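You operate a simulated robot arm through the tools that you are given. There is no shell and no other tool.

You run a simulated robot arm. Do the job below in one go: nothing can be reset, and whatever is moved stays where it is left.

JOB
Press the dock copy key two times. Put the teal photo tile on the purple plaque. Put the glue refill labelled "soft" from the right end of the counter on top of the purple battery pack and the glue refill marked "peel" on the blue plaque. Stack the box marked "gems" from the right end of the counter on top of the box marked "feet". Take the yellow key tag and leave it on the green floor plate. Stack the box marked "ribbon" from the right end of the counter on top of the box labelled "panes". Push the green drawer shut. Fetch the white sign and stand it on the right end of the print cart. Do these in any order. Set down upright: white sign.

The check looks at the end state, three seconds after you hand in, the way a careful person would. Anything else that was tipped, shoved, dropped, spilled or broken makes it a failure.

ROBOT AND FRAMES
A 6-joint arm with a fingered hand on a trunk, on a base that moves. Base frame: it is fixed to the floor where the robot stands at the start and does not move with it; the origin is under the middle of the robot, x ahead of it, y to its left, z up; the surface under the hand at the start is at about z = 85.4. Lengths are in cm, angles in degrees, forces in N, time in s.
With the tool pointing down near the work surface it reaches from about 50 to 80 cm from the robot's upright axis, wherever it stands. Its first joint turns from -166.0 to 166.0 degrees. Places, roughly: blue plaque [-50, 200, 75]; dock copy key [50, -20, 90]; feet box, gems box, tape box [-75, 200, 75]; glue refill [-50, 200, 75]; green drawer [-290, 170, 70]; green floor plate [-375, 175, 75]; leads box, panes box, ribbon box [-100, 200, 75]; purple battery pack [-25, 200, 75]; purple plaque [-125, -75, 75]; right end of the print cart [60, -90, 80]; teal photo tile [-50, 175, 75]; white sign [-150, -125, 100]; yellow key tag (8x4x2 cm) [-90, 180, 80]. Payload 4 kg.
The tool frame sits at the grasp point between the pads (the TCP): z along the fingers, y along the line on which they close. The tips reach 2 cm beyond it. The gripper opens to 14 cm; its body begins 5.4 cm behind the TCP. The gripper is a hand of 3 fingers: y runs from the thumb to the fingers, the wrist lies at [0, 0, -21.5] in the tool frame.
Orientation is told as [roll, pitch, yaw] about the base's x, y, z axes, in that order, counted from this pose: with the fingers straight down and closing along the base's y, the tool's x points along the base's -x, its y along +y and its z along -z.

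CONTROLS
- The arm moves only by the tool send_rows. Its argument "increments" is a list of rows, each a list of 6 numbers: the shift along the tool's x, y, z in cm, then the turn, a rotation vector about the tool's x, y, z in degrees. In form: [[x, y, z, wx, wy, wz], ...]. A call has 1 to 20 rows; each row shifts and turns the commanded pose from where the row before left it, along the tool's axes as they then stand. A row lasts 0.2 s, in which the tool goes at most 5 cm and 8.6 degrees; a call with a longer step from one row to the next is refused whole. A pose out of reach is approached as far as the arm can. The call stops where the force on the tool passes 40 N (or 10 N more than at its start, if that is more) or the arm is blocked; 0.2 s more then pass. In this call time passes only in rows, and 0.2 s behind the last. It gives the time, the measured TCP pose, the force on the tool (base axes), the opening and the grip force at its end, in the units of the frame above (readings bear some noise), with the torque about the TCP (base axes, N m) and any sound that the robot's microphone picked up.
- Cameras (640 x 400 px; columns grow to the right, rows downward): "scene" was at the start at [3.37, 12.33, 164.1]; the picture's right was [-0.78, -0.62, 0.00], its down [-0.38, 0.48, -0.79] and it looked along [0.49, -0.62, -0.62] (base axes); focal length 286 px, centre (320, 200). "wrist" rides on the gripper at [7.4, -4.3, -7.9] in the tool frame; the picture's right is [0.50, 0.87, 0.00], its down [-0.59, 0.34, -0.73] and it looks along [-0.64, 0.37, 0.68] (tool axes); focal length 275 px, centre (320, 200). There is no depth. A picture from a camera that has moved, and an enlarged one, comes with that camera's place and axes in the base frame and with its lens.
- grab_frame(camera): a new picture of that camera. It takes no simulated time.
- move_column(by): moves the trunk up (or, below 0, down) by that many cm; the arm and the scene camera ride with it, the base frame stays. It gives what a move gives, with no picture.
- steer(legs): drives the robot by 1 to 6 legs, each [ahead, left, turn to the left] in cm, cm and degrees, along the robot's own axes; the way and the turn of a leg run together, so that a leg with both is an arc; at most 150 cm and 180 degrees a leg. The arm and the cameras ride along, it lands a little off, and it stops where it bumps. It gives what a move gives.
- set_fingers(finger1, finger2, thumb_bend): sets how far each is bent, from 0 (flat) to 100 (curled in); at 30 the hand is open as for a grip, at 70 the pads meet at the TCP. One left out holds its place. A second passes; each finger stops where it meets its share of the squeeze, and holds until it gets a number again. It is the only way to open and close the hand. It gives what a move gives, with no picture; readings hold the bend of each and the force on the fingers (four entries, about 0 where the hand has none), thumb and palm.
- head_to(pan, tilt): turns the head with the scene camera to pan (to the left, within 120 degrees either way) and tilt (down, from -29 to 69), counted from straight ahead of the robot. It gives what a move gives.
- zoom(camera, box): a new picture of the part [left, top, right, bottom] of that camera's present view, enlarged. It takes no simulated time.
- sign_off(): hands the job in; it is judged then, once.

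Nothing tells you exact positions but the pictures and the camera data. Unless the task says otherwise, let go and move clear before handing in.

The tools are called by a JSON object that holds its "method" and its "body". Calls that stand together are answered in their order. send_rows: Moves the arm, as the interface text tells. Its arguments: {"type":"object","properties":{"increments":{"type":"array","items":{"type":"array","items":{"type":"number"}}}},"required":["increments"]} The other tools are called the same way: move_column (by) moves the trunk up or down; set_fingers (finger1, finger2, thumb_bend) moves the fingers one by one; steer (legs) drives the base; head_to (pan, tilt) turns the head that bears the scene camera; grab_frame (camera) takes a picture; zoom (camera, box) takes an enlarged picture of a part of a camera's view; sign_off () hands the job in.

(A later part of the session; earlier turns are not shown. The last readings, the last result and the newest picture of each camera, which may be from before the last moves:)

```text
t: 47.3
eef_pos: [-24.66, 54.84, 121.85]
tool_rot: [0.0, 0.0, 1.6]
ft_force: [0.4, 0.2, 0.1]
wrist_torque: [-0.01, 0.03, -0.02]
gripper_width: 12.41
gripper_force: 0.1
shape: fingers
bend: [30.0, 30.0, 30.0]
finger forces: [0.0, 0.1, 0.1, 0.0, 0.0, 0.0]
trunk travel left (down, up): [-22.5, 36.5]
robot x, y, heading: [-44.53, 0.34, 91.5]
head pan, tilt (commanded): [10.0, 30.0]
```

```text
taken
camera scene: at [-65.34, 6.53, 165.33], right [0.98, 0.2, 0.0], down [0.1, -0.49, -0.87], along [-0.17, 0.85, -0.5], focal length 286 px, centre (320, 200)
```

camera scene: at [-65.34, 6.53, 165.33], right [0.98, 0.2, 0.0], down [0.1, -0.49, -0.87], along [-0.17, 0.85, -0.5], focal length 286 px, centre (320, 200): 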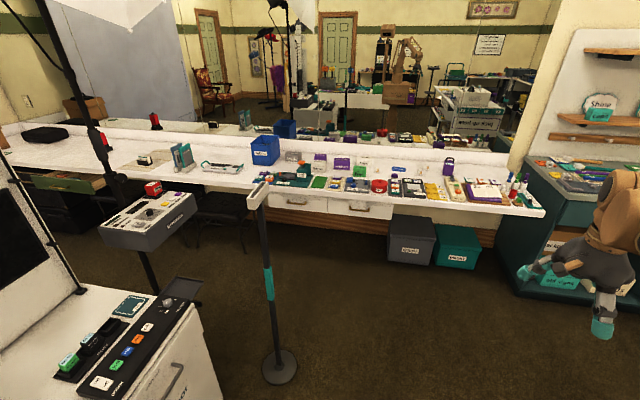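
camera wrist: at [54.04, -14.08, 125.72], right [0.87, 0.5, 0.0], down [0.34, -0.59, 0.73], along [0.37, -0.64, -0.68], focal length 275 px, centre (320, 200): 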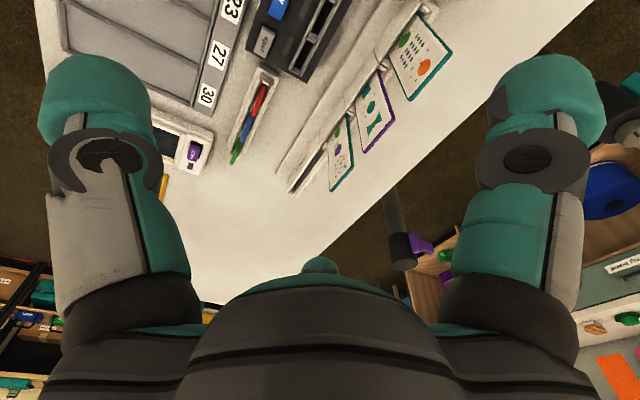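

{"method": "steer", "body": {"legs": [[0, 0, -1.5], [100, 0, 0]]}}

{"method": "head_to", "body": {"pan": 0, "tilt": 35}}

{"method": "grab_frame", "body": {"camera": "scene"}}

{"method": "head_to", "body": {"pan": 40, "tilt": 35}}

{"method": "grab_frame", "body": {"camera": "scene"}}

```text
t: 52.9
eef_pos: [-23.92, 155.44, 121.8]
tool_rot: [0.0, 0.1, 0.5]
ft_force: [0.6, -0.1, -0.8]
wrist_torque: [-0.02, -0.03, -0.03]
gripper_width: 12.44
gripper_force: 0.1
shape: fingers
bend: [30.0, 30.0, 30.0]
finger forces: [0.0, 0.0, 0.1, 0.0, 0.0, 0.0]
trunk travel left (down, up): [-22.5, 36.5]
robot x, y, heading: [-44.85, 101.28, 90.5]
head pan, tilt (commanded): [10.0, 30.0]
```

```text
t: 53.6
eef_pos: [-23.97, 155.44, 121.87]
tool_rot: [-0.1, 0.0, 0.5]
ft_force: [-0.2, -0.2, -0.3]
wrist_torque: [0.02, 0.01, 0.01]
gripper_width: 12.41
gripper_force: 0.0
shape: fingers
bend: [30.0, 30.0, 30.0]
finger forces: [0.1, 0.0, 0.0, 0.1, 0.0, 0.0]
trunk travel left (down, up): [-22.5, 36.5]
robot x, y, heading: [-45.26, 100.56, 90.4]
head pan, tilt (commanded): [0.0, 35.0]
```

```text
taken
camera scene: at [-64.1, 107.77, 164.55], right [1.0, 0.01, 0.0], down [0.01, -0.57, -0.82], along [-0.01, 0.82, -0.57], focal length 286 px, centre (320, 200)
```

scene: 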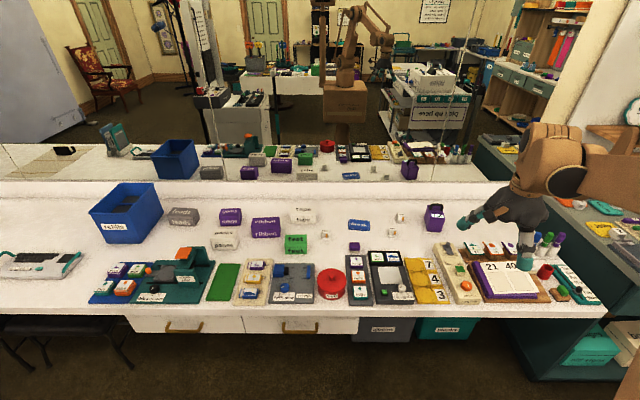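

```text
t: 54.7
eef_pos: [-24.13, 155.34, 121.8]
tool_rot: [0.0, -0.1, 0.6]
ft_force: [0.2, 0.2, 0.4]
wrist_torque: [-0.02, 0.0, 0.0]
gripper_width: 12.45
gripper_force: 0.1
shape: fingers
bend: [30.0, 30.0, 30.0]
finger forces: [0.0, 0.0, 0.0, 0.1, 0.0, 0.0]
trunk travel left (down, up): [-22.5, 36.5]
robot x, y, heading: [-45.06, 100.82, 90.3]
head pan, tilt (commanded): [40.0, 35.0]
```

```text
taken
camera scene: at [-69.73, 105.67, 164.55], right [0.76, 0.65, 0.0], down [0.37, -0.44, -0.82], along [-0.53, 0.62, -0.57], focal length 286 px, centre (320, 200)
```

scene: 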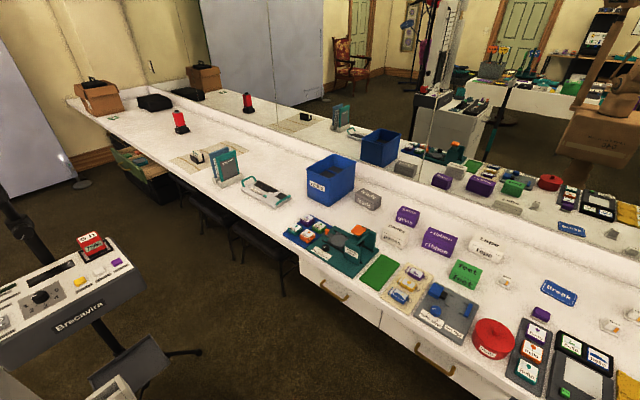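

Good overview of the counter. I zoom on the items.

{"method": "head_to", "body": {"pan": 0, "tilt": 40}}

{"method": "zoom", "body": {"camera": "scene", "box": [80, 150, 240, 290]}}

{"method": "zoom", "body": {"camera": "scene", "box": [200, 160, 340, 280]}}

{"method": "zoom", "body": {"camera": "scene", "box": [330, 160, 470, 280]}}

```text
t: 55.7
eef_pos: [-23.97, 155.36, 121.93]
tool_rot: [0.0, 0.1, 0.5]
ft_force: [0.6, 0.3, 0.3]
wrist_torque: [0.0, 0.02, -0.02]
gripper_width: 12.43
gripper_force: 0.0
shape: fingers
bend: [30.0, 30.0, 30.0]
finger forces: [0.0, 0.0, 0.1, 0.1, 0.1, 0.0]
trunk travel left (down, up): [-22.5, 36.5]
robot x, y, heading: [-45.17, 101.18, 90.5]
head pan, tilt (commanded): [0.0, 40.0]
```

```text
2.86 times, centred on (160, 220) of scene
camera zoom: at [-64.1, 107.47, 163.8], right [1.0, 0.01, 0.0], down [0.01, -0.64, -0.77], along [-0.01, 0.77, -0.64], focal length 818 px, centre (777, 143)
```

zoom: 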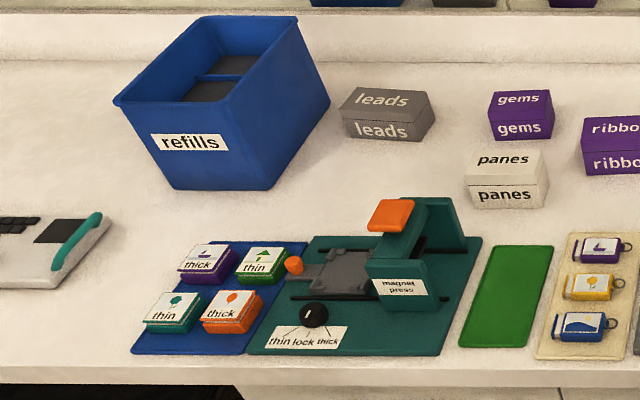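

```text
3.33 times, centred on (270, 220) of scene
camera zoom: at [-64.1, 107.47, 163.8], right [1.0, 0.01, 0.0], down [0.01, -0.64, -0.77], along [-0.01, 0.77, -0.64], focal length 955 px, centre (487, 133)
```

zoom: 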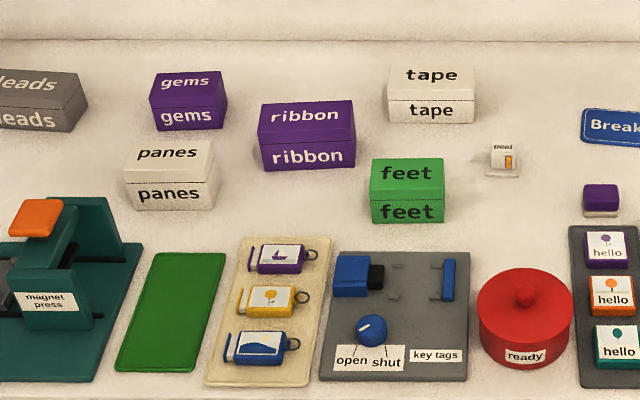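

```text
3.33 times, centred on (400, 220) of scene
camera zoom: at [-64.1, 107.47, 163.8], right [1.0, 0.01, 0.0], down [0.01, -0.64, -0.77], along [-0.01, 0.77, -0.64], focal length 955 px, centre (53, 133)
```

zoom: 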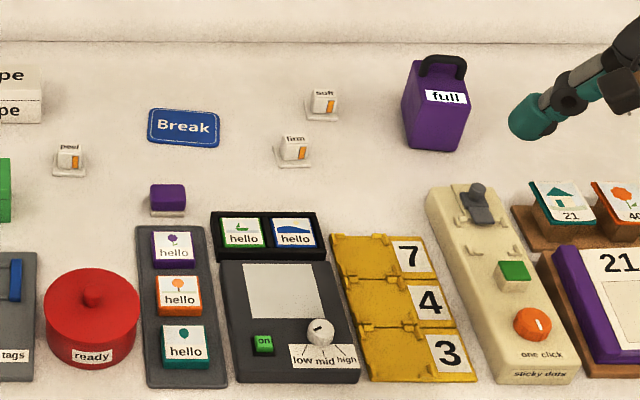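

{"method": "zoom", "body": {"camera": "scene", "box": [360, 205, 410, 240]}}

{"method": "zoom", "body": {"camera": "scene", "box": [405, 165, 480, 215]}}

{"method": "zoom", "body": {"camera": "scene", "box": [330, 180, 400, 230]}}

{"method": "grab_frame", "body": {"camera": "wrist"}}

```text
11.43 times, centred on (385, 222) of scene
camera zoom: at [-64.1, 107.47, 163.8], right [1.0, 0.01, 0.0], down [0.01, -0.64, -0.77], along [-0.01, 0.77, -0.64], focal length 3273 px, centre (-423, -57)
```

zoom: 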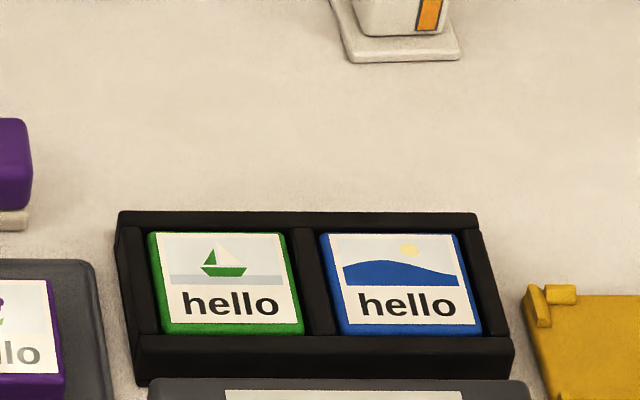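

```text
8.00 times, centred on (442, 190) of scene
camera zoom: at [-64.1, 107.47, 163.8], right [1.0, 0.01, 0.0], down [0.01, -0.64, -0.77], along [-0.01, 0.77, -0.64], focal length 2291 px, centre (-660, 280)
```

zoom: 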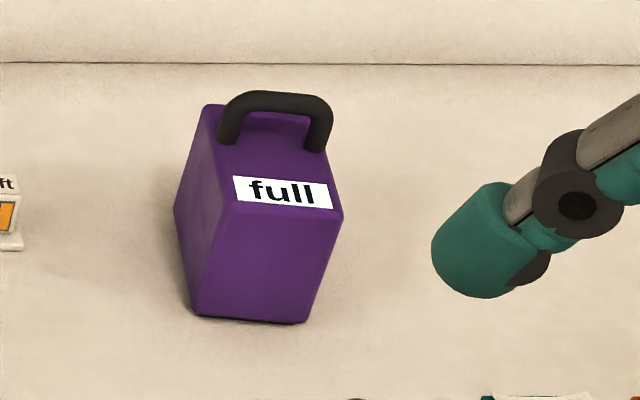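

```text
8.00 times, centred on (365, 205) of scene
camera zoom: at [-64.1, 107.47, 163.8], right [1.0, 0.01, 0.0], down [0.01, -0.64, -0.77], along [-0.01, 0.77, -0.64], focal length 2291 px, centre (-40, 160)
```

zoom: 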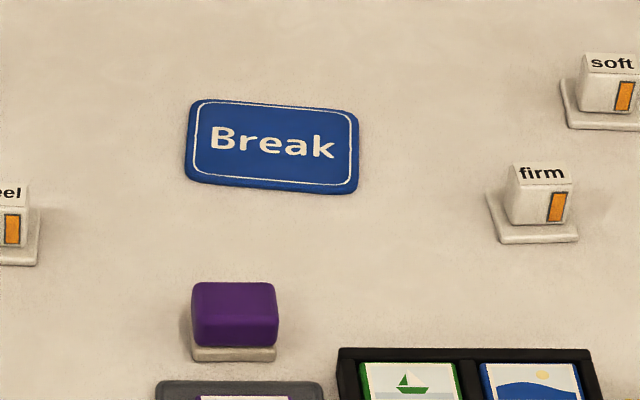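

```text
taken
camera wrist: at [-31.37, 150.98, 129.69], right [-0.51, 0.86, 0.0], down [0.58, 0.34, 0.73], along [0.63, 0.37, -0.68], focal length 275 px, centre (320, 200)
```

wrist: 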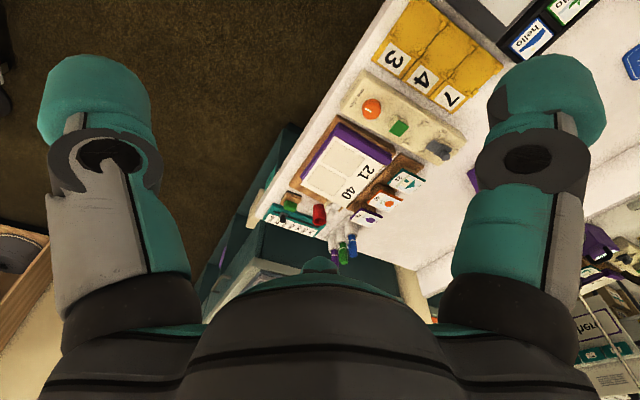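

The "full" purple block with a handle is the battery pack; "soft" is next to it and "peel" is left of the blue Break plaque. I drive closer to the counter, centred between them.

{"method": "steer", "body": {"legs": [[39, -5, -0.5]]}}

{"method": "head_to", "body": {"pan": -15, "tilt": 50}}

{"method": "grab_frame", "body": {"camera": "scene"}}

{"method": "grab_frame", "body": {"camera": "wrist"}}

```text
t: 58.2
eef_pos: [-18.89, 194.4, 121.87]
tool_rot: [-0.1, 0.0, 0.2]
ft_force: [0.4, 0.1, -0.2]
wrist_torque: [0.01, -0.01, 0.04]
gripper_width: 12.44
gripper_force: 0.0
shape: fingers
bend: [30.0, 30.0, 30.0]
finger forces: [0.0, 0.0, 0.0, 0.0, 0.1, 0.0]
trunk travel left (down, up): [-22.5, 36.5]
robot x, y, heading: [-40.1, 140.18, 90.5]
head pan, tilt (commanded): [0.0, 40.0]
```

```text
t: 59.0
eef_pos: [-18.82, 194.44, 121.87]
tool_rot: [0.0, 0.0, 0.1]
ft_force: [-0.5, -0.1, -0.4]
wrist_torque: [0.04, 0.01, -0.01]
gripper_width: 12.44
gripper_force: 0.0
shape: fingers
bend: [30.0, 30.0, 30.0]
finger forces: [0.1, 0.1, 0.1, 0.0, 0.1, 0.0]
trunk travel left (down, up): [-22.5, 36.5]
robot x, y, heading: [-39.76, 140.07, 90.1]
head pan, tilt (commanded): [-15.0, 50.0]
```

```text
taken
camera scene: at [-57.25, 145.61, 162.38], right [0.97, -0.26, 0.0], down [-0.2, -0.74, -0.64], along [0.16, 0.62, -0.77], focal length 286 px, centre (320, 200)
```

scene: 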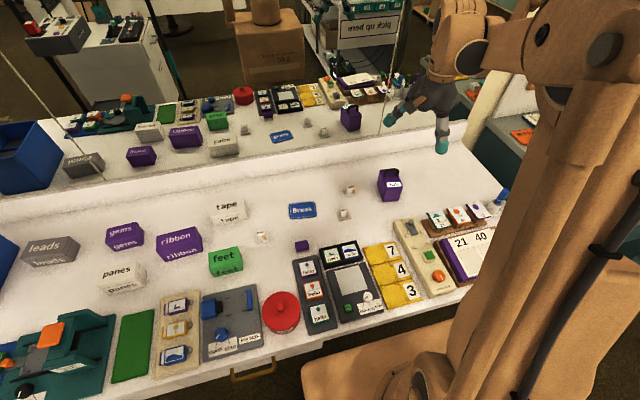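

```text
taken
camera wrist: at [-26.29, 190.0, 129.69], right [-0.5, 0.86, 0.0], down [0.59, 0.34, 0.73], along [0.64, 0.37, -0.68], focal length 275 px, centre (320, 200)
```

wrist: 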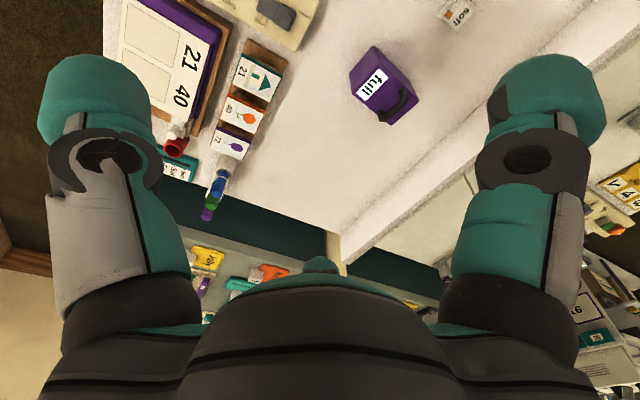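

{"method": "zoom", "body": {"camera": "scene", "box": [330, 160, 410, 230]}}

{"method": "zoom", "body": {"camera": "scene", "box": [240, 190, 330, 260]}}

{"method": "zoom", "body": {"camera": "wrist", "box": [320, 0, 520, 140]}}

```text
5.71 times, centred on (370, 195) of scene
camera zoom: at [-57.25, 145.61, 162.38], right [0.97, -0.26, 0.0], down [-0.2, -0.74, -0.64], along [0.16, 0.62, -0.77], focal length 1636 px, centre (34, 229)
```

zoom: 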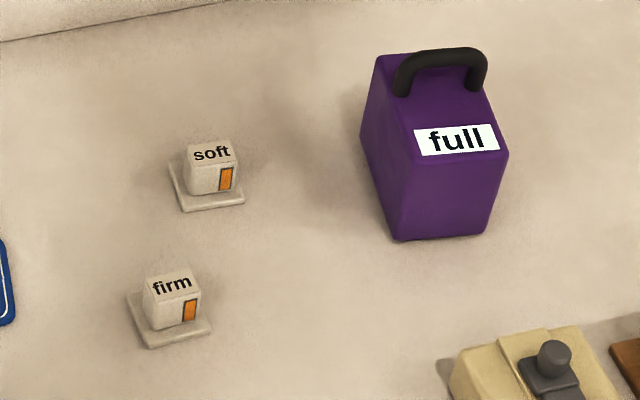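

```text
5.71 times, centred on (285, 225) of scene
camera zoom: at [-57.25, 145.61, 162.38], right [0.97, -0.26, 0.0], down [-0.2, -0.74, -0.64], along [0.16, 0.62, -0.77], focal length 1636 px, centre (520, 57)
```

zoom: 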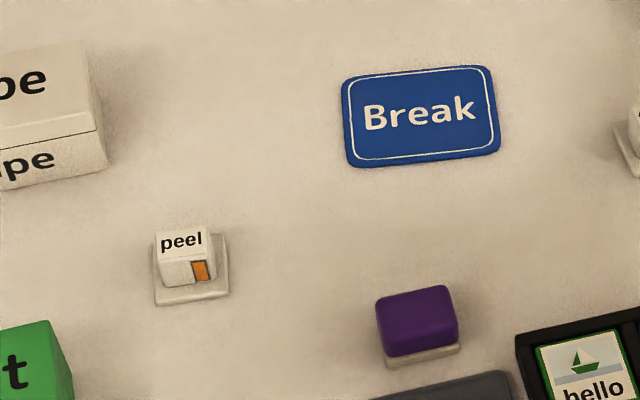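

```text
2.86 times, centred on (420, 70) of wrist
camera zoom: at [-26.29, 190.0, 129.69], right [-0.5, 0.86, 0.0], down [0.59, 0.34, 0.73], along [0.64, 0.37, -0.68], focal length 786 px, centre (34, 571)
```

zoom: 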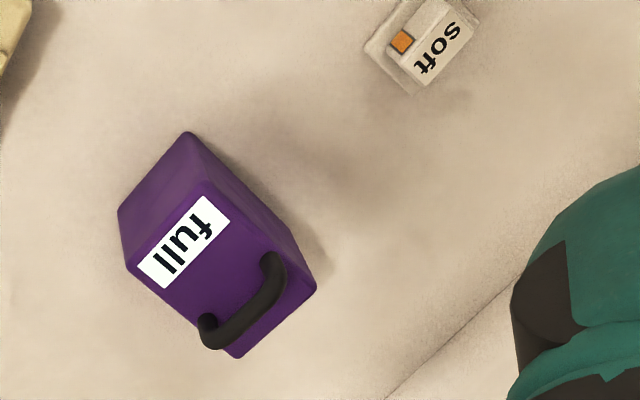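

I take the pack's top at z≈83 with its free front half centred near (-12, 209.4), and "soft" at about (-26.2, 216.6). I pre-close the fingers and hover above "soft".

{"method": "set_fingers", "body": {"finger1": 50, "finger2": 50, "thumb_bend": 50}}

{"method": "send_rows", "body": {"increments": [[0.92, 2.775, 3.375, 0, 0, 0], [0.92, 2.775, 3.375, 0, 0, 0], [0.92, 2.775, 3.375, 0, 0, 0], [0.92, 2.775, 3.375, 0, 0, 0], [0.92, 2.775, 3.375, 0, 0, 0], [0.92, 2.775, 3.375, 0, 0, 0], [0.92, 2.775, 3.375, 0, 0, 0], [0.92, 2.775, 3.375, 0, 0, 0]]}}

{"method": "grab_frame", "body": {"camera": "wrist"}}

{"method": "zoom", "body": {"camera": "scene", "box": [300, 100, 460, 220]}}

```text
t: 60.0
eef_pos: [-18.88, 194.34, 121.78]
tool_rot: [0.0, 0.0, 0.2]
ft_force: [0.6, -0.9, -0.2]
wrist_torque: [-0.01, 0.0, -0.02]
gripper_width: 6.4
gripper_force: 0.1
shape: fingers
bend: [50.0, 50.0, 50.0]
finger forces: [0.0, 0.0, 0.0, 0.1, 0.0, 0.0]
trunk travel left (down, up): [-22.5, 36.5]
robot x, y, heading: [-40.16, 140.19, 90.1]
head pan, tilt (commanded): [-15.0, 50.0]
```

```text
t: 61.8
eef_pos: [-26.23, 216.87, 94.8]
tool_rot: [-0.1, 0.0, 0.1]
ft_force: [0.3, 0.3, 0.9]
wrist_torque: [0.02, -0.01, -0.02]
gripper_width: 6.39
gripper_force: 0.0
shape: fingers
bend: [50.0, 50.0, 50.0]
finger forces: [0.1, 0.0, 0.0, 0.0, 0.1, 0.1]
trunk travel left (down, up): [-22.5, 36.5]
robot x, y, heading: [-40.16, 140.14, 90.2]
head pan, tilt (commanded): [-15.0, 50.0]
```

```text
taken
camera wrist: at [-33.66, 212.35, 102.63], right [-0.5, 0.86, 0.0], down [0.59, 0.34, 0.73], along [0.64, 0.37, -0.68], focal length 275 px, centre (320, 200)
```

wrist: 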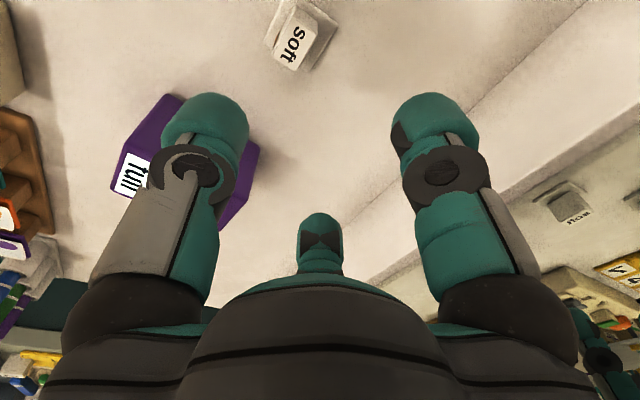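

```text
3.33 times, centred on (380, 160) of scene
camera zoom: at [-57.25, 145.76, 162.37], right [0.97, -0.26, 0.0], down [-0.2, -0.74, -0.64], along [0.16, 0.62, -0.77], focal length 955 px, centre (120, 333)
```

zoom: 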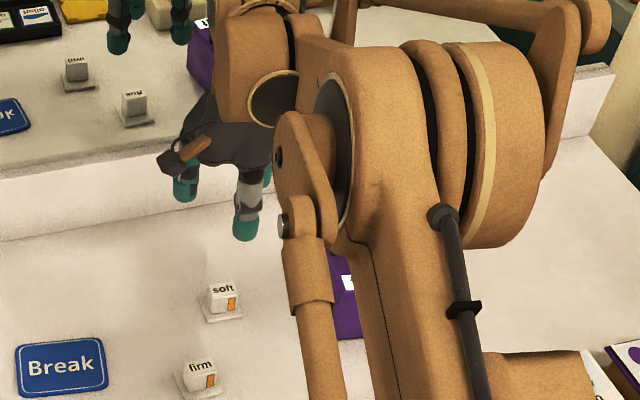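

{"method": "zoom", "body": {"camera": "wrist", "box": [240, 0, 360, 90]}}

{"method": "zoom", "body": {"camera": "scene", "box": [330, 170, 390, 230]}}

```text
4.44 times, centred on (300, 45) of wrist
camera zoom: at [-33.66, 212.35, 102.63], right [-0.5, 0.86, 0.0], down [0.59, 0.34, 0.73], along [0.64, 0.37, -0.68], focal length 1224 px, centre (409, 889)
```

zoom: 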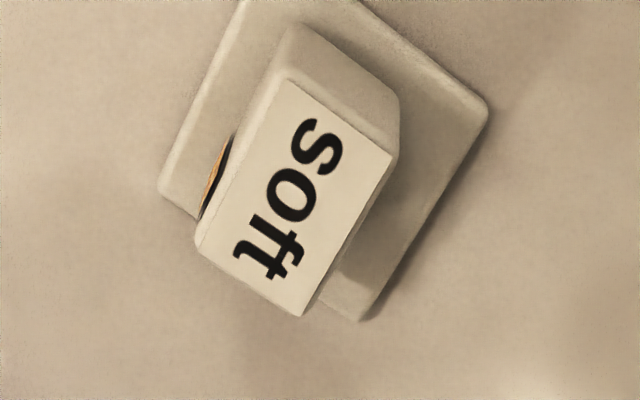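

```text
6.67 times, centred on (360, 200) of scene
camera zoom: at [-57.25, 145.76, 162.37], right [0.97, -0.26, 0.0], down [-0.2, -0.74, -0.64], along [0.16, 0.62, -0.77], focal length 1909 px, centre (53, 200)
```

zoom: 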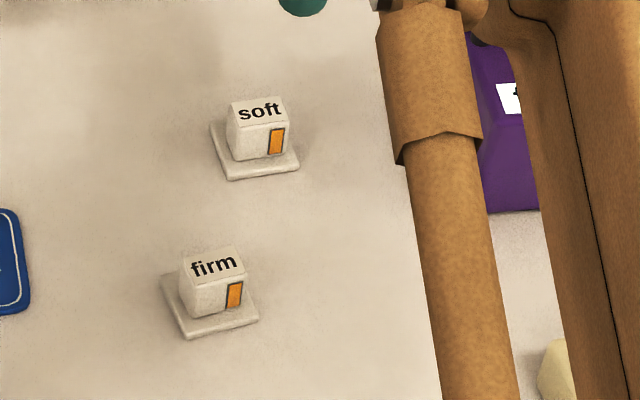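

Triangulation suggests the counter surface is nearer z≈78; soft's block centre is about (-27, 214). I hover lower over it and recheck.

{"method": "send_rows", "body": {"increments": [[0.36, -1.48, 3.9, 0, 0, 0], [0.36, -1.49, 3.9, 0, 0, 0]]}}

{"method": "grab_frame", "body": {"camera": "wrist"}}

{"method": "zoom", "body": {"camera": "scene", "box": [330, 150, 410, 210]}}

```text
t: 62.4
eef_pos: [-27.16, 213.93, 87.05]
tool_rot: [0.0, 0.0, 0.2]
ft_force: [0.5, 0.9, 0.4]
wrist_torque: [-0.02, 0.03, 0.0]
gripper_width: 6.37
gripper_force: 0.2
shape: fingers
bend: [50.0, 50.0, 50.0]
finger forces: [0.0, 0.0, 0.1, 0.0, 0.1, 0.0]
trunk travel left (down, up): [-22.5, 36.5]
robot x, y, heading: [-40.53, 140.01, 90.1]
head pan, tilt (commanded): [-15.0, 50.0]
```

```text
taken
camera wrist: at [-34.47, 209.38, 94.9], right [-0.5, 0.86, 0.0], down [0.59, 0.34, 0.73], along [0.64, 0.37, -0.68], focal length 275 px, centre (320, 200)
```

wrist: 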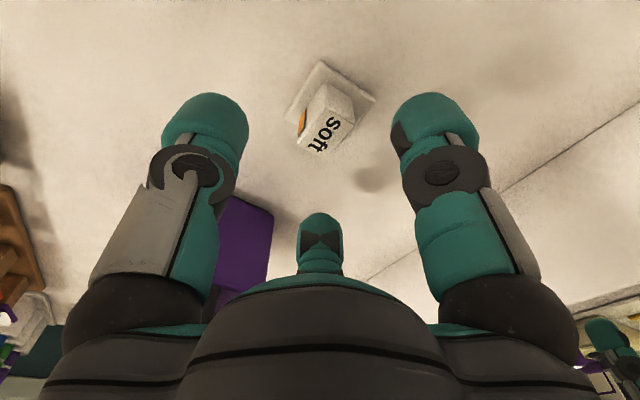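

```text
6.67 times, centred on (370, 180) of scene
camera zoom: at [-57.25, 145.64, 162.38], right [0.97, -0.26, 0.0], down [-0.2, -0.74, -0.64], along [0.16, 0.62, -0.77], focal length 1909 px, centre (-13, 333)
```

zoom: 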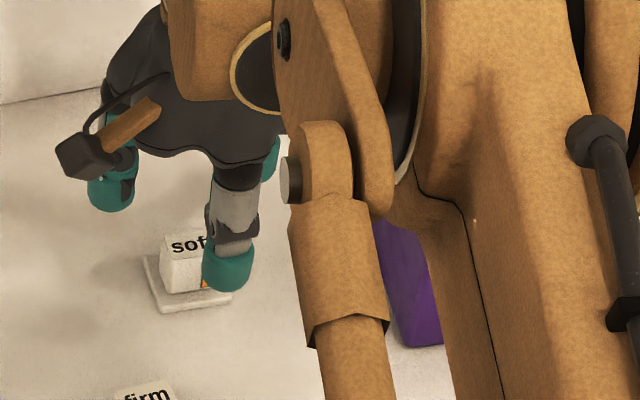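

{"method": "zoom", "body": {"camera": "wrist", "box": [270, 50, 390, 170]}}

```text
3.33 times, centred on (330, 110) of wrist
camera zoom: at [-34.47, 209.38, 94.9], right [-0.5, 0.86, 0.0], down [0.59, 0.34, 0.73], along [0.64, 0.37, -0.68], focal length 918 px, centre (287, 500)
```

zoom: 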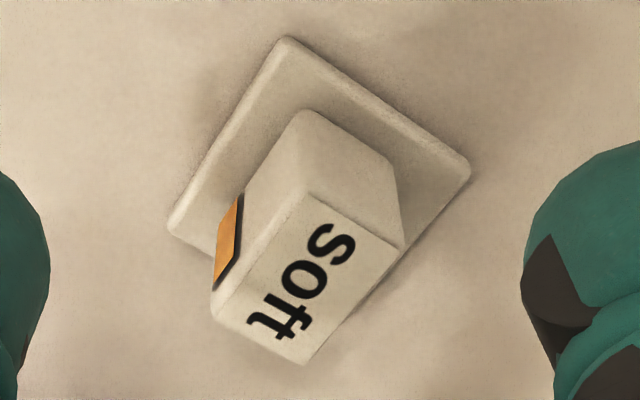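

{"method": "send_rows", "body": {"increments": [[-0.12, -0.18, 1.5, 0, 0, 7], [0, 0, 2, 0, 0, 0], [0, 0, 1.5, 0, 0, 0], [0, 0, 0.8, 0, 0, 0]]}}

{"method": "zoom", "body": {"camera": "wrist", "box": [220, 80, 420, 240]}}

{"method": "zoom", "body": {"camera": "scene", "box": [330, 150, 410, 210]}}

```text
t: 63.4
eef_pos: [-27.09, 212.55, 82.09]
tool_rot: [0.1, 0.0, -6.9]
ft_force: [-0.2, -0.5, -0.1]
wrist_torque: [0.0, 0.01, 0.02]
gripper_width: 6.38
gripper_force: 0.0
shape: fingers
bend: [50.0, 50.0, 50.0]
finger forces: [0.1, 0.0, 0.0, 0.0, 0.1, 0.1]
out of reach, approached as far as the arm can: row 3, 4
trunk travel left (down, up): [-22.5, 36.5]
robot x, y, heading: [-40.35, 140.01, 90.1]
head pan, tilt (commanded): [-15.0, 50.0]
```

```text
2.50 times, centred on (320, 160) of wrist
camera zoom: at [-34.97, 209.11, 89.84], right [-0.39, 0.92, 0.0], down [0.62, 0.27, 0.74], along [0.68, 0.29, -0.68], focal length 688 px, centre (320, 300)
```

zoom: 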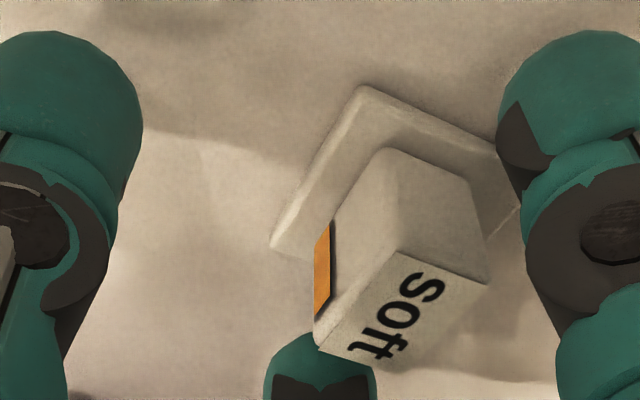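

```text
6.67 times, centred on (370, 180) of scene
camera zoom: at [-57.25, 145.62, 162.38], right [0.97, -0.26, 0.0], down [-0.2, -0.74, -0.64], along [0.16, 0.62, -0.77], focal length 1909 px, centre (-13, 333)
```

zoom: 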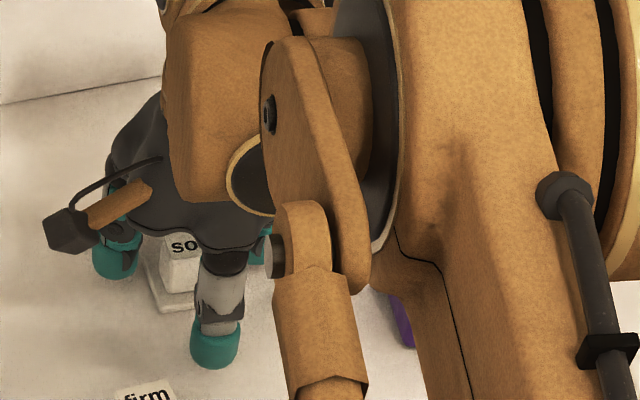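

The pose is at the limit of reach. I raise the hand and lower the trunk to gain horizontal reach.

{"method": "send_rows", "body": {"increments": [[0, 0, -4, 0, 0, 0], [0, 0, -4, 0, 0, 0], [0, 0, -4, 0, 0, 0], [0, 0, -4, 0, 0, 0], [0, 0, -4, 0, 0, 0]]}}

{"method": "move_column", "body": {"by": -14}}

{"method": "grab_frame", "body": {"camera": "scene"}}

```text
t: 64.6
eef_pos: [-26.95, 212.48, 102.04]
tool_rot: [-0.1, 0.0, -6.8]
ft_force: [0.3, -0.6, -0.2]
wrist_torque: [-0.02, 0.0, -0.01]
gripper_width: 6.39
gripper_force: 0.0
shape: fingers
bend: [50.0, 50.0, 50.0]
finger forces: [0.0, 0.0, 0.1, 0.1, 0.0, 0.0]
trunk travel left (down, up): [-22.5, 36.5]
robot x, y, heading: [-40.38, 139.85, 90.4]
head pan, tilt (commanded): [-15.0, 50.0]
```

```text
t: 66.2
eef_pos: [-26.96, 212.61, 88.04]
tool_rot: [0.0, 0.0, -6.7]
ft_force: [0.3, -0.3, 0.6]
wrist_torque: [0.0, 0.0, -0.01]
gripper_width: 6.36
gripper_force: 0.1
shape: fingers
bend: [50.0, 50.0, 50.0]
finger forces: [0.0, 0.0, 0.0, 0.1, 0.1, 0.0]
trunk travel left (down, up): [-8.5, 50.5]
robot x, y, heading: [-40.4, 140.2, 90.3]
head pan, tilt (commanded): [-15.0, 50.0]
```

```text
taken
camera scene: at [-57.25, 145.6, 148.39], right [0.97, -0.26, 0.0], down [-0.2, -0.74, -0.64], along [0.16, 0.62, -0.77], focal length 286 px, centre (320, 200)
```

scene: 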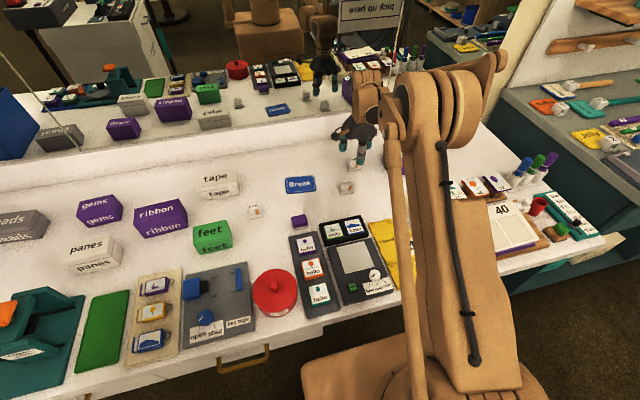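

{"method": "send_rows", "body": {"increments": [[0.215, 1.13, 1.0, 0, 0, 0], [0, 0, 2.5, 0, 0, 0], [0, 0, 2.0, 0, 0, 0]]}}

{"method": "zoom", "body": {"camera": "wrist", "box": [200, 80, 440, 260]}}

{"method": "zoom", "body": {"camera": "scene", "box": [320, 120, 400, 200]}}

```text
t: 67.0
eef_pos: [-27.06, 213.78, 82.53]
tool_rot: [0.0, 0.0, -6.8]
ft_force: [-0.6, -0.4, -0.1]
wrist_torque: [-0.04, 0.02, 0.02]
gripper_width: 6.41
gripper_force: 0.1
shape: fingers
bend: [50.0, 50.0, 50.0]
finger forces: [0.0, 0.0, 0.1, 0.0, 0.0, 0.0]
trunk travel left (down, up): [-8.5, 50.5]
robot x, y, heading: [-40.41, 139.96, 90.5]
head pan, tilt (commanded): [-15.0, 50.0]
```

```text
2.22 times, centred on (320, 170) of wrist
camera zoom: at [-34.85, 210.33, 90.33], right [-0.39, 0.92, 0.0], down [0.62, 0.27, 0.73], along [0.68, 0.29, -0.68], focal length 612 px, centre (320, 267)
```

zoom: 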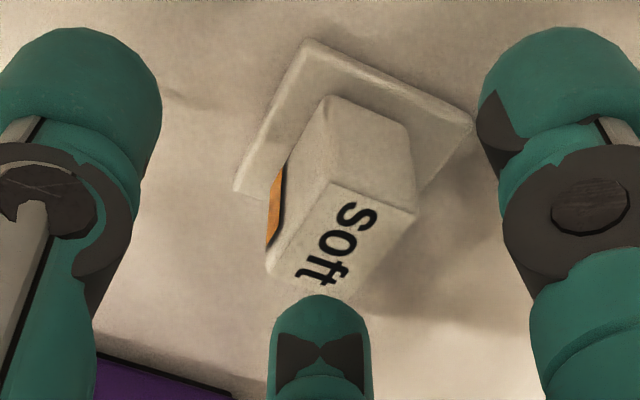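

```text
5.00 times, centred on (360, 160) of scene
camera zoom: at [-57.24, 145.62, 148.38], right [0.97, -0.26, 0.0], down [-0.2, -0.74, -0.64], along [0.16, 0.62, -0.77], focal length 1432 px, centre (120, 400)
```

zoom: 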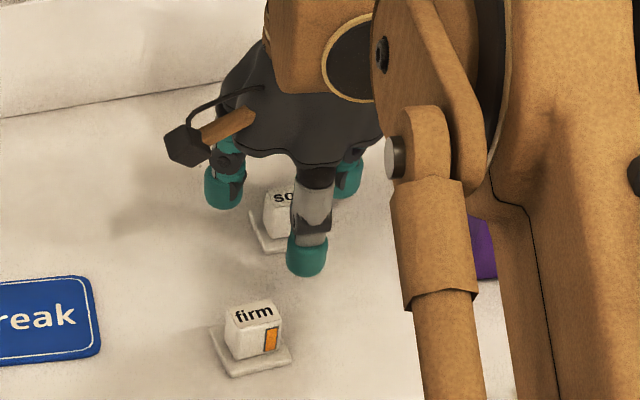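

{"method": "send_rows", "body": {"increments": [[0.24, 0.1, 0.7, 0, 0, 0], [0, 0, 0.7, 0, 0, 0]]}}

{"method": "set_fingers", "body": {"finger1": 58, "finger2": 58, "thumb_bend": 58}}

{"method": "zoom", "body": {"camera": "wrist", "box": [200, 80, 440, 260]}}

{"method": "zoom", "body": {"camera": "scene", "box": [330, 140, 390, 190]}}

```text
t: 67.6
eef_pos: [-27.3, 213.86, 81.24]
tool_rot: [0.0, 0.1, -6.8]
ft_force: [0.5, -0.3, -0.2]
wrist_torque: [0.01, 0.02, -0.03]
gripper_width: 6.39
gripper_force: 0.0
shape: fingers
bend: [50.0, 50.0, 50.0]
finger forces: [0.0, 0.1, 0.0, 0.0, 0.0, 0.1]
trunk travel left (down, up): [-8.5, 50.5]
robot x, y, heading: [-40.47, 140.3, 90.1]
head pan, tilt (commanded): [-15.0, 50.0]
```

```text
t: 68.6
eef_pos: [-27.3, 213.88, 81.11]
tool_rot: [0.0, -0.1, -6.8]
ft_force: [-0.2, 0.8, -0.2]
wrist_torque: [0.03, 0.0, 0.03]
gripper_width: 4.2
gripper_force: 0.0
shape: fingers
bend: [57.0, 57.0, 57.0]
finger forces: [0.1, 0.1, 0.0, 0.0, 0.1, 0.1]
trunk travel left (down, up): [-8.5, 50.5]
robot x, y, heading: [-39.81, 140.04, 90.1]
head pan, tilt (commanded): [-15.0, 50.0]
```

```text
2.22 times, centred on (320, 170) of wrist
camera zoom: at [-35.12, 210.4, 88.99], right [-0.39, 0.92, 0.0], down [0.62, 0.27, 0.73], along [0.68, 0.29, -0.68], focal length 612 px, centre (320, 267)
```

zoom: 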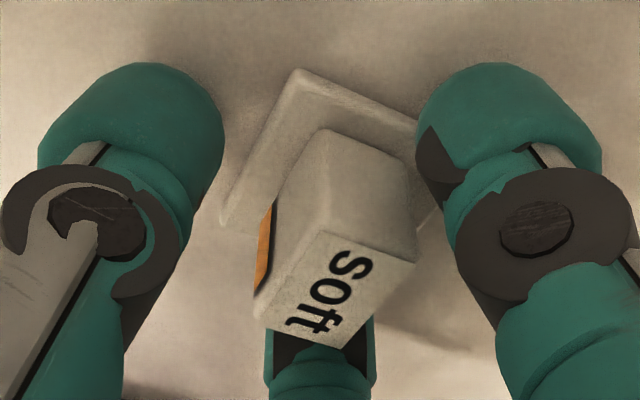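

```text
8.00 times, centred on (360, 165) of scene
camera zoom: at [-57.25, 145.61, 148.38], right [0.97, -0.26, 0.0], down [-0.2, -0.74, -0.64], along [0.16, 0.62, -0.77], focal length 2291 px, centre (0, 480)
```

zoom: 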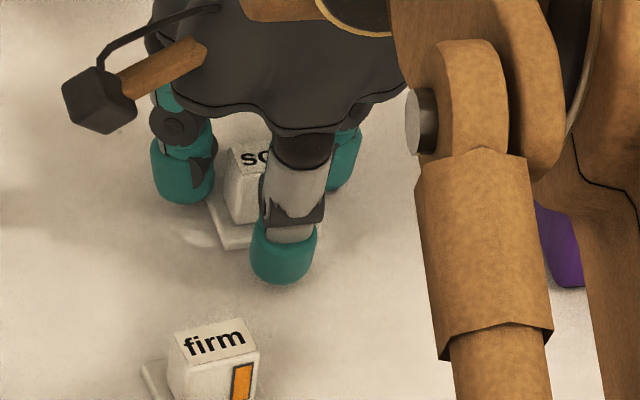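

{"method": "set_fingers", "body": {"finger1": 68, "finger2": 68, "thumb_bend": 68}}

{"method": "zoom", "body": {"camera": "wrist", "box": [200, 80, 440, 260]}}

```text
t: 69.6
eef_pos: [-27.23, 213.85, 81.12]
tool_rot: [-0.1, -0.1, -6.9]
ft_force: [-0.2, 0.1, -0.4]
wrist_torque: [0.03, -0.01, 0.0]
gripper_width: 2.4
gripper_force: 13.2
shape: fingers
bend: [61.0, 61.0, 66.0]
finger forces: [11.4, 11.2, 0.0, 0.0, 3.8, 0.0]
trunk travel left (down, up): [-8.5, 50.5]
robot x, y, heading: [-40.16, 140.08, 90.3]
head pan, tilt (commanded): [-15.0, 50.0]
```

```text
2.22 times, centred on (320, 170) of wrist
camera zoom: at [-35.12, 210.41, 88.98], right [-0.39, 0.92, 0.0], down [0.62, 0.27, 0.73], along [0.68, 0.29, -0.68], focal length 612 px, centre (320, 267)
```

zoom: 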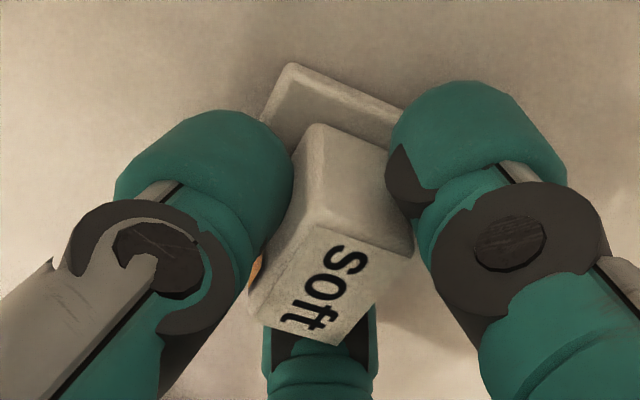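

The refill is gripped. I lift it and move over the front half of the battery pack.

{"method": "send_rows", "body": {"increments": [[0, 0, -1.5, 0, 0, 0], [0, 0, -4, 0, 0, 0], [0, 0, -4, 0, 0, 0], [0, 0, -4.5, 0, 0, 0], [0, 0, -4, 0, 0, 0]]}}

{"method": "grab_frame", "body": {"camera": "wrist"}}

{"method": "grab_frame", "body": {"camera": "scene"}}

```text
t: 70.8
eef_pos: [-26.94, 213.89, 99.23]
tool_rot: [-0.1, 0.0, -6.8]
ft_force: [0.5, -0.3, 0.7]
wrist_torque: [0.02, 0.0, -0.02]
gripper_width: 2.41
gripper_force: 13.6
shape: fingers
bend: [61.0, 61.0, 66.0]
finger forces: [11.2, 11.3, 0.0, 0.1, 4.0, 0.1]
trunk travel left (down, up): [-8.5, 50.5]
robot x, y, heading: [-40.3, 140.16, 90.3]
head pan, tilt (commanded): [-15.0, 50.0]
```

```text
taken
camera wrist: at [-34.91, 210.39, 107.05], right [-0.39, 0.92, 0.0], down [0.62, 0.27, 0.73], along [0.68, 0.29, -0.68], focal length 275 px, centre (320, 200)
```

wrist: 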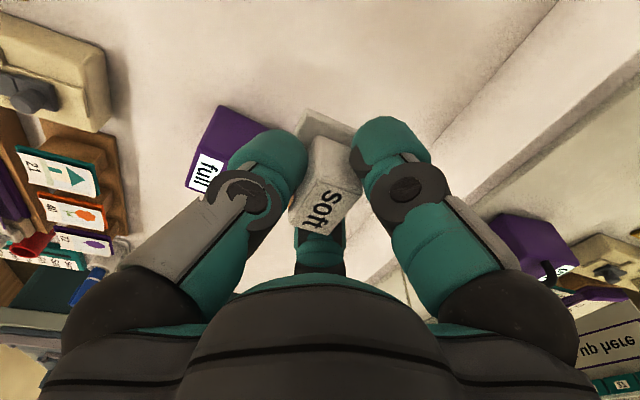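

```text
taken
camera scene: at [-57.26, 145.58, 148.38], right [0.97, -0.26, 0.0], down [-0.2, -0.74, -0.64], along [0.16, 0.62, -0.77], focal length 286 px, centre (320, 200)
```

scene: 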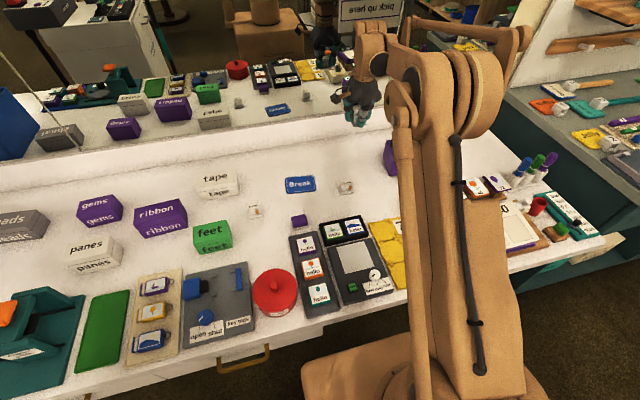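

{"method": "send_rows", "body": {"increments": [[-3.53, -1.12, 0, 0, 0, 0], [-3.53, -1.12, 0, 0, 0, 0], [-3.53, -1.12, 0, 0, 0, 0], [-3.53, -1.12, 0.5, 0, 0, 0]]}}

{"method": "grab_frame", "body": {"camera": "wrist"}}

{"method": "head_to", "body": {"pan": -22, "tilt": 40}}

{"method": "grab_frame", "body": {"camera": "scene"}}

```text
t: 71.8
eef_pos: [-13.75, 207.86, 98.59]
tool_rot: [0.0, 0.0, -6.8]
ft_force: [-0.2, 0.5, 0.4]
wrist_torque: [0.02, 0.01, -0.01]
gripper_width: 2.43
gripper_force: 12.9
shape: fingers
bend: [61.0, 61.0, 66.0]
finger forces: [11.4, 11.2, 0.1, 0.0, 3.9, 0.0]
trunk travel left (down, up): [-8.5, 50.5]
robot x, y, heading: [-40.11, 139.85, 90.3]
head pan, tilt (commanded): [-15.0, 50.0]
```

```text
taken
camera wrist: at [-21.64, 204.38, 106.52], right [-0.39, 0.92, 0.0], down [0.62, 0.27, 0.73], along [0.68, 0.29, -0.68], focal length 275 px, centre (320, 200)
```

wrist: 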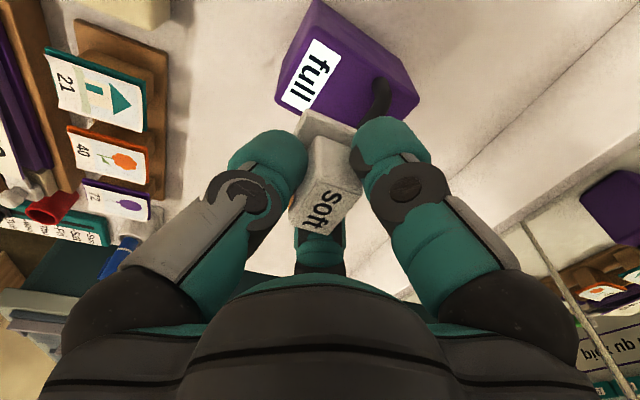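

```text
t: 72.6
eef_pos: [-13.84, 207.95, 98.59]
tool_rot: [0.1, -0.1, -6.7]
ft_force: [-1.0, -0.1, -0.9]
wrist_torque: [-0.02, -0.02, 0.0]
gripper_width: 2.44
gripper_force: 12.9
shape: fingers
bend: [61.0, 61.0, 66.0]
finger forces: [11.4, 11.4, 0.1, 0.0, 3.8, 0.0]
trunk travel left (down, up): [-8.5, 50.5]
robot x, y, heading: [-40.29, 140.21, 90.1]
head pan, tilt (commanded): [-22.0, 40.0]
```

```text
taken
camera scene: at [-56.05, 146.06, 149.79], right [0.93, -0.37, 0.0], down [-0.24, -0.6, -0.77], along [0.28, 0.71, -0.64], focal length 286 px, centre (320, 200)
```

scene: 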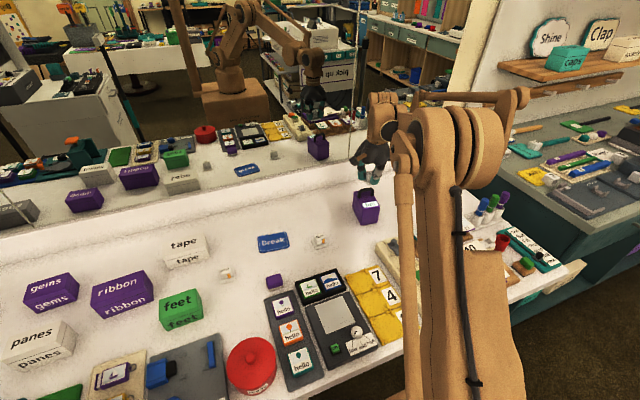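

{"method": "zoom", "body": {"camera": "wrist", "box": [260, 0, 440, 140]}}

{"method": "zoom", "body": {"camera": "scene", "box": [330, 140, 410, 230]}}

```text
2.86 times, centred on (350, 70) of wrist
camera zoom: at [-21.7, 204.42, 106.52], right [-0.39, 0.92, 0.0], down [0.62, 0.27, 0.73], along [0.68, 0.29, -0.68], focal length 786 px, centre (234, 571)
```

zoom: 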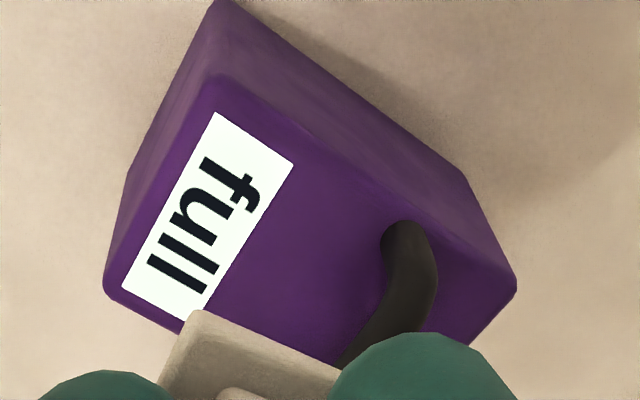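

```text
4.44 times, centred on (370, 185) of scene
camera zoom: at [-56.05, 146.06, 149.79], right [0.93, -0.37, 0.0], down [-0.24, -0.6, -0.77], along [0.28, 0.71, -0.64], focal length 1273 px, centre (98, 267)
```

zoom: 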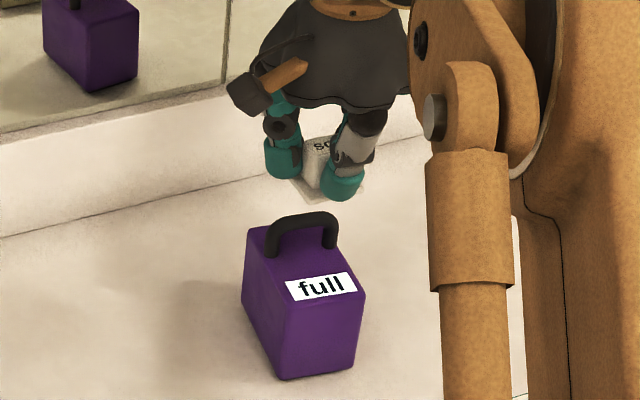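

{"method": "send_rows", "body": {"increments": [[-0.377, -0.207, 3, 0, 0, 1.7], [0, 0, 3, 0, 0, 0], [0, 0, 2.8, 0, 0, 0]]}}

{"method": "zoom", "body": {"camera": "wrist", "box": [200, 60, 440, 240]}}

{"method": "zoom", "body": {"camera": "scene", "box": [330, 140, 410, 230]}}

```text
t: 73.4
eef_pos: [-13.42, 207.66, 89.73]
tool_rot: [0.0, 0.1, -8.5]
ft_force: [-0.1, -0.3, 0.2]
wrist_torque: [-0.01, 0.02, -0.02]
gripper_width: 2.39
gripper_force: 12.9
shape: fingers
bend: [61.0, 61.0, 66.0]
finger forces: [11.4, 11.3, 0.0, 0.0, 3.8, 0.0]
trunk travel left (down, up): [-8.5, 50.5]
robot x, y, heading: [-39.93, 140.4, 90.3]
head pan, tilt (commanded): [-22.0, 40.0]
```

```text
2.22 times, centred on (320, 150) of wrist
camera zoom: at [-21.39, 204.41, 97.49], right [-0.37, 0.93, 0.0], down [0.63, 0.25, 0.73], along [0.68, 0.27, -0.68], focal length 612 px, centre (320, 311)
```

zoom: 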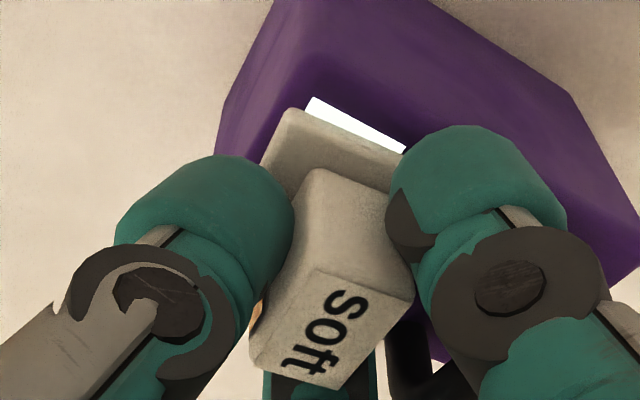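

```text
4.44 times, centred on (370, 185) of scene
camera zoom: at [-56.04, 146.08, 149.8], right [0.93, -0.37, 0.0], down [-0.24, -0.6, -0.77], along [0.28, 0.71, -0.64], focal length 1273 px, centre (98, 267)
```

zoom: 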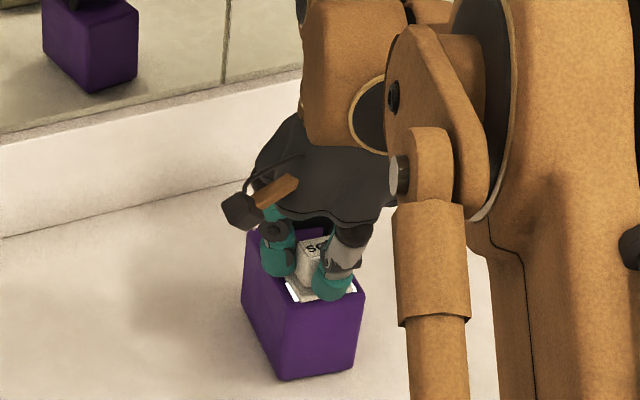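

Alignment looks right: the plate is just inside the pack's front edge. I lower it gently until it touches.

{"method": "send_rows", "body": {"increments": [[0, 0, 0.5, 0, 0, 0], [0, 0, 0.4, 0, 0, 0]]}}

{"method": "send_rows", "body": {"increments": [[0, 0, 0.25, 0, 0, 0]]}}

{"method": "send_rows", "body": {"increments": [[0, 0, 0.2, 0, 0, 0]]}}

```text
t: 74.0
eef_pos: [-13.57, 207.49, 89.48]
tool_rot: [0.3, -0.1, -8.4]
ft_force: [1.4, 2.6, 29.1]
wrist_torque: [0.35, 0.0, -0.03]
gripper_width: 2.34
gripper_force: 24.0
shape: fingers
bend: [61.0, 61.0, 67.0]
finger forces: [21.8, 21.0, 0.1, 0.1, 4.9, 0.0]
trunk travel left (down, up): [-8.5, 50.5]
robot x, y, heading: [-40.37, 139.91, 90.0]
head pan, tilt (commanded): [-22.0, 40.0]
stopped in row 2: the force on the tool passed its limit at 45 N (the readings are from after the stop); the commanded pose is now the measured one
```

```text
t: 74.3
eef_pos: [-13.53, 207.49, 89.47]
tool_rot: [0.3, -0.2, -8.5]
ft_force: [0.0, -1.5, 27.9]
wrist_torque: [0.36, 0.01, 0.0]
gripper_width: 2.32
gripper_force: 24.9
shape: fingers
bend: [61.0, 61.0, 67.0]
finger forces: [23.1, 21.8, 0.0, 0.0, 5.0, 0.1]
trunk travel left (down, up): [-8.5, 50.5]
robot x, y, heading: [-40.32, 139.91, 90.1]
head pan, tilt (commanded): [-22.0, 40.0]
stopped in row 1: the force on the tool passed its limit at 43 N (the readings are from after the stop); the commanded pose is now the measured one
```

```text
t: 74.7
eef_pos: [-13.51, 207.46, 89.4]
tool_rot: [0.5, -0.1, -8.5]
ft_force: [-1.1, -1.9, 28.4]
wrist_torque: [0.3, -0.01, 0.04]
gripper_width: 2.34
gripper_force: 25.8
shape: fingers
bend: [61.0, 61.0, 67.0]
finger forces: [24.3, 22.6, 0.0, 0.0, 5.0, 0.0]
trunk travel left (down, up): [-8.5, 50.5]
robot x, y, heading: [-40.43, 140.24, 90.2]
head pan, tilt (commanded): [-22.0, 40.0]
stopped in row 1: the force on the tool passed its limit at 43 N (the readings are from after the stop); the commanded pose is now the measured one
```

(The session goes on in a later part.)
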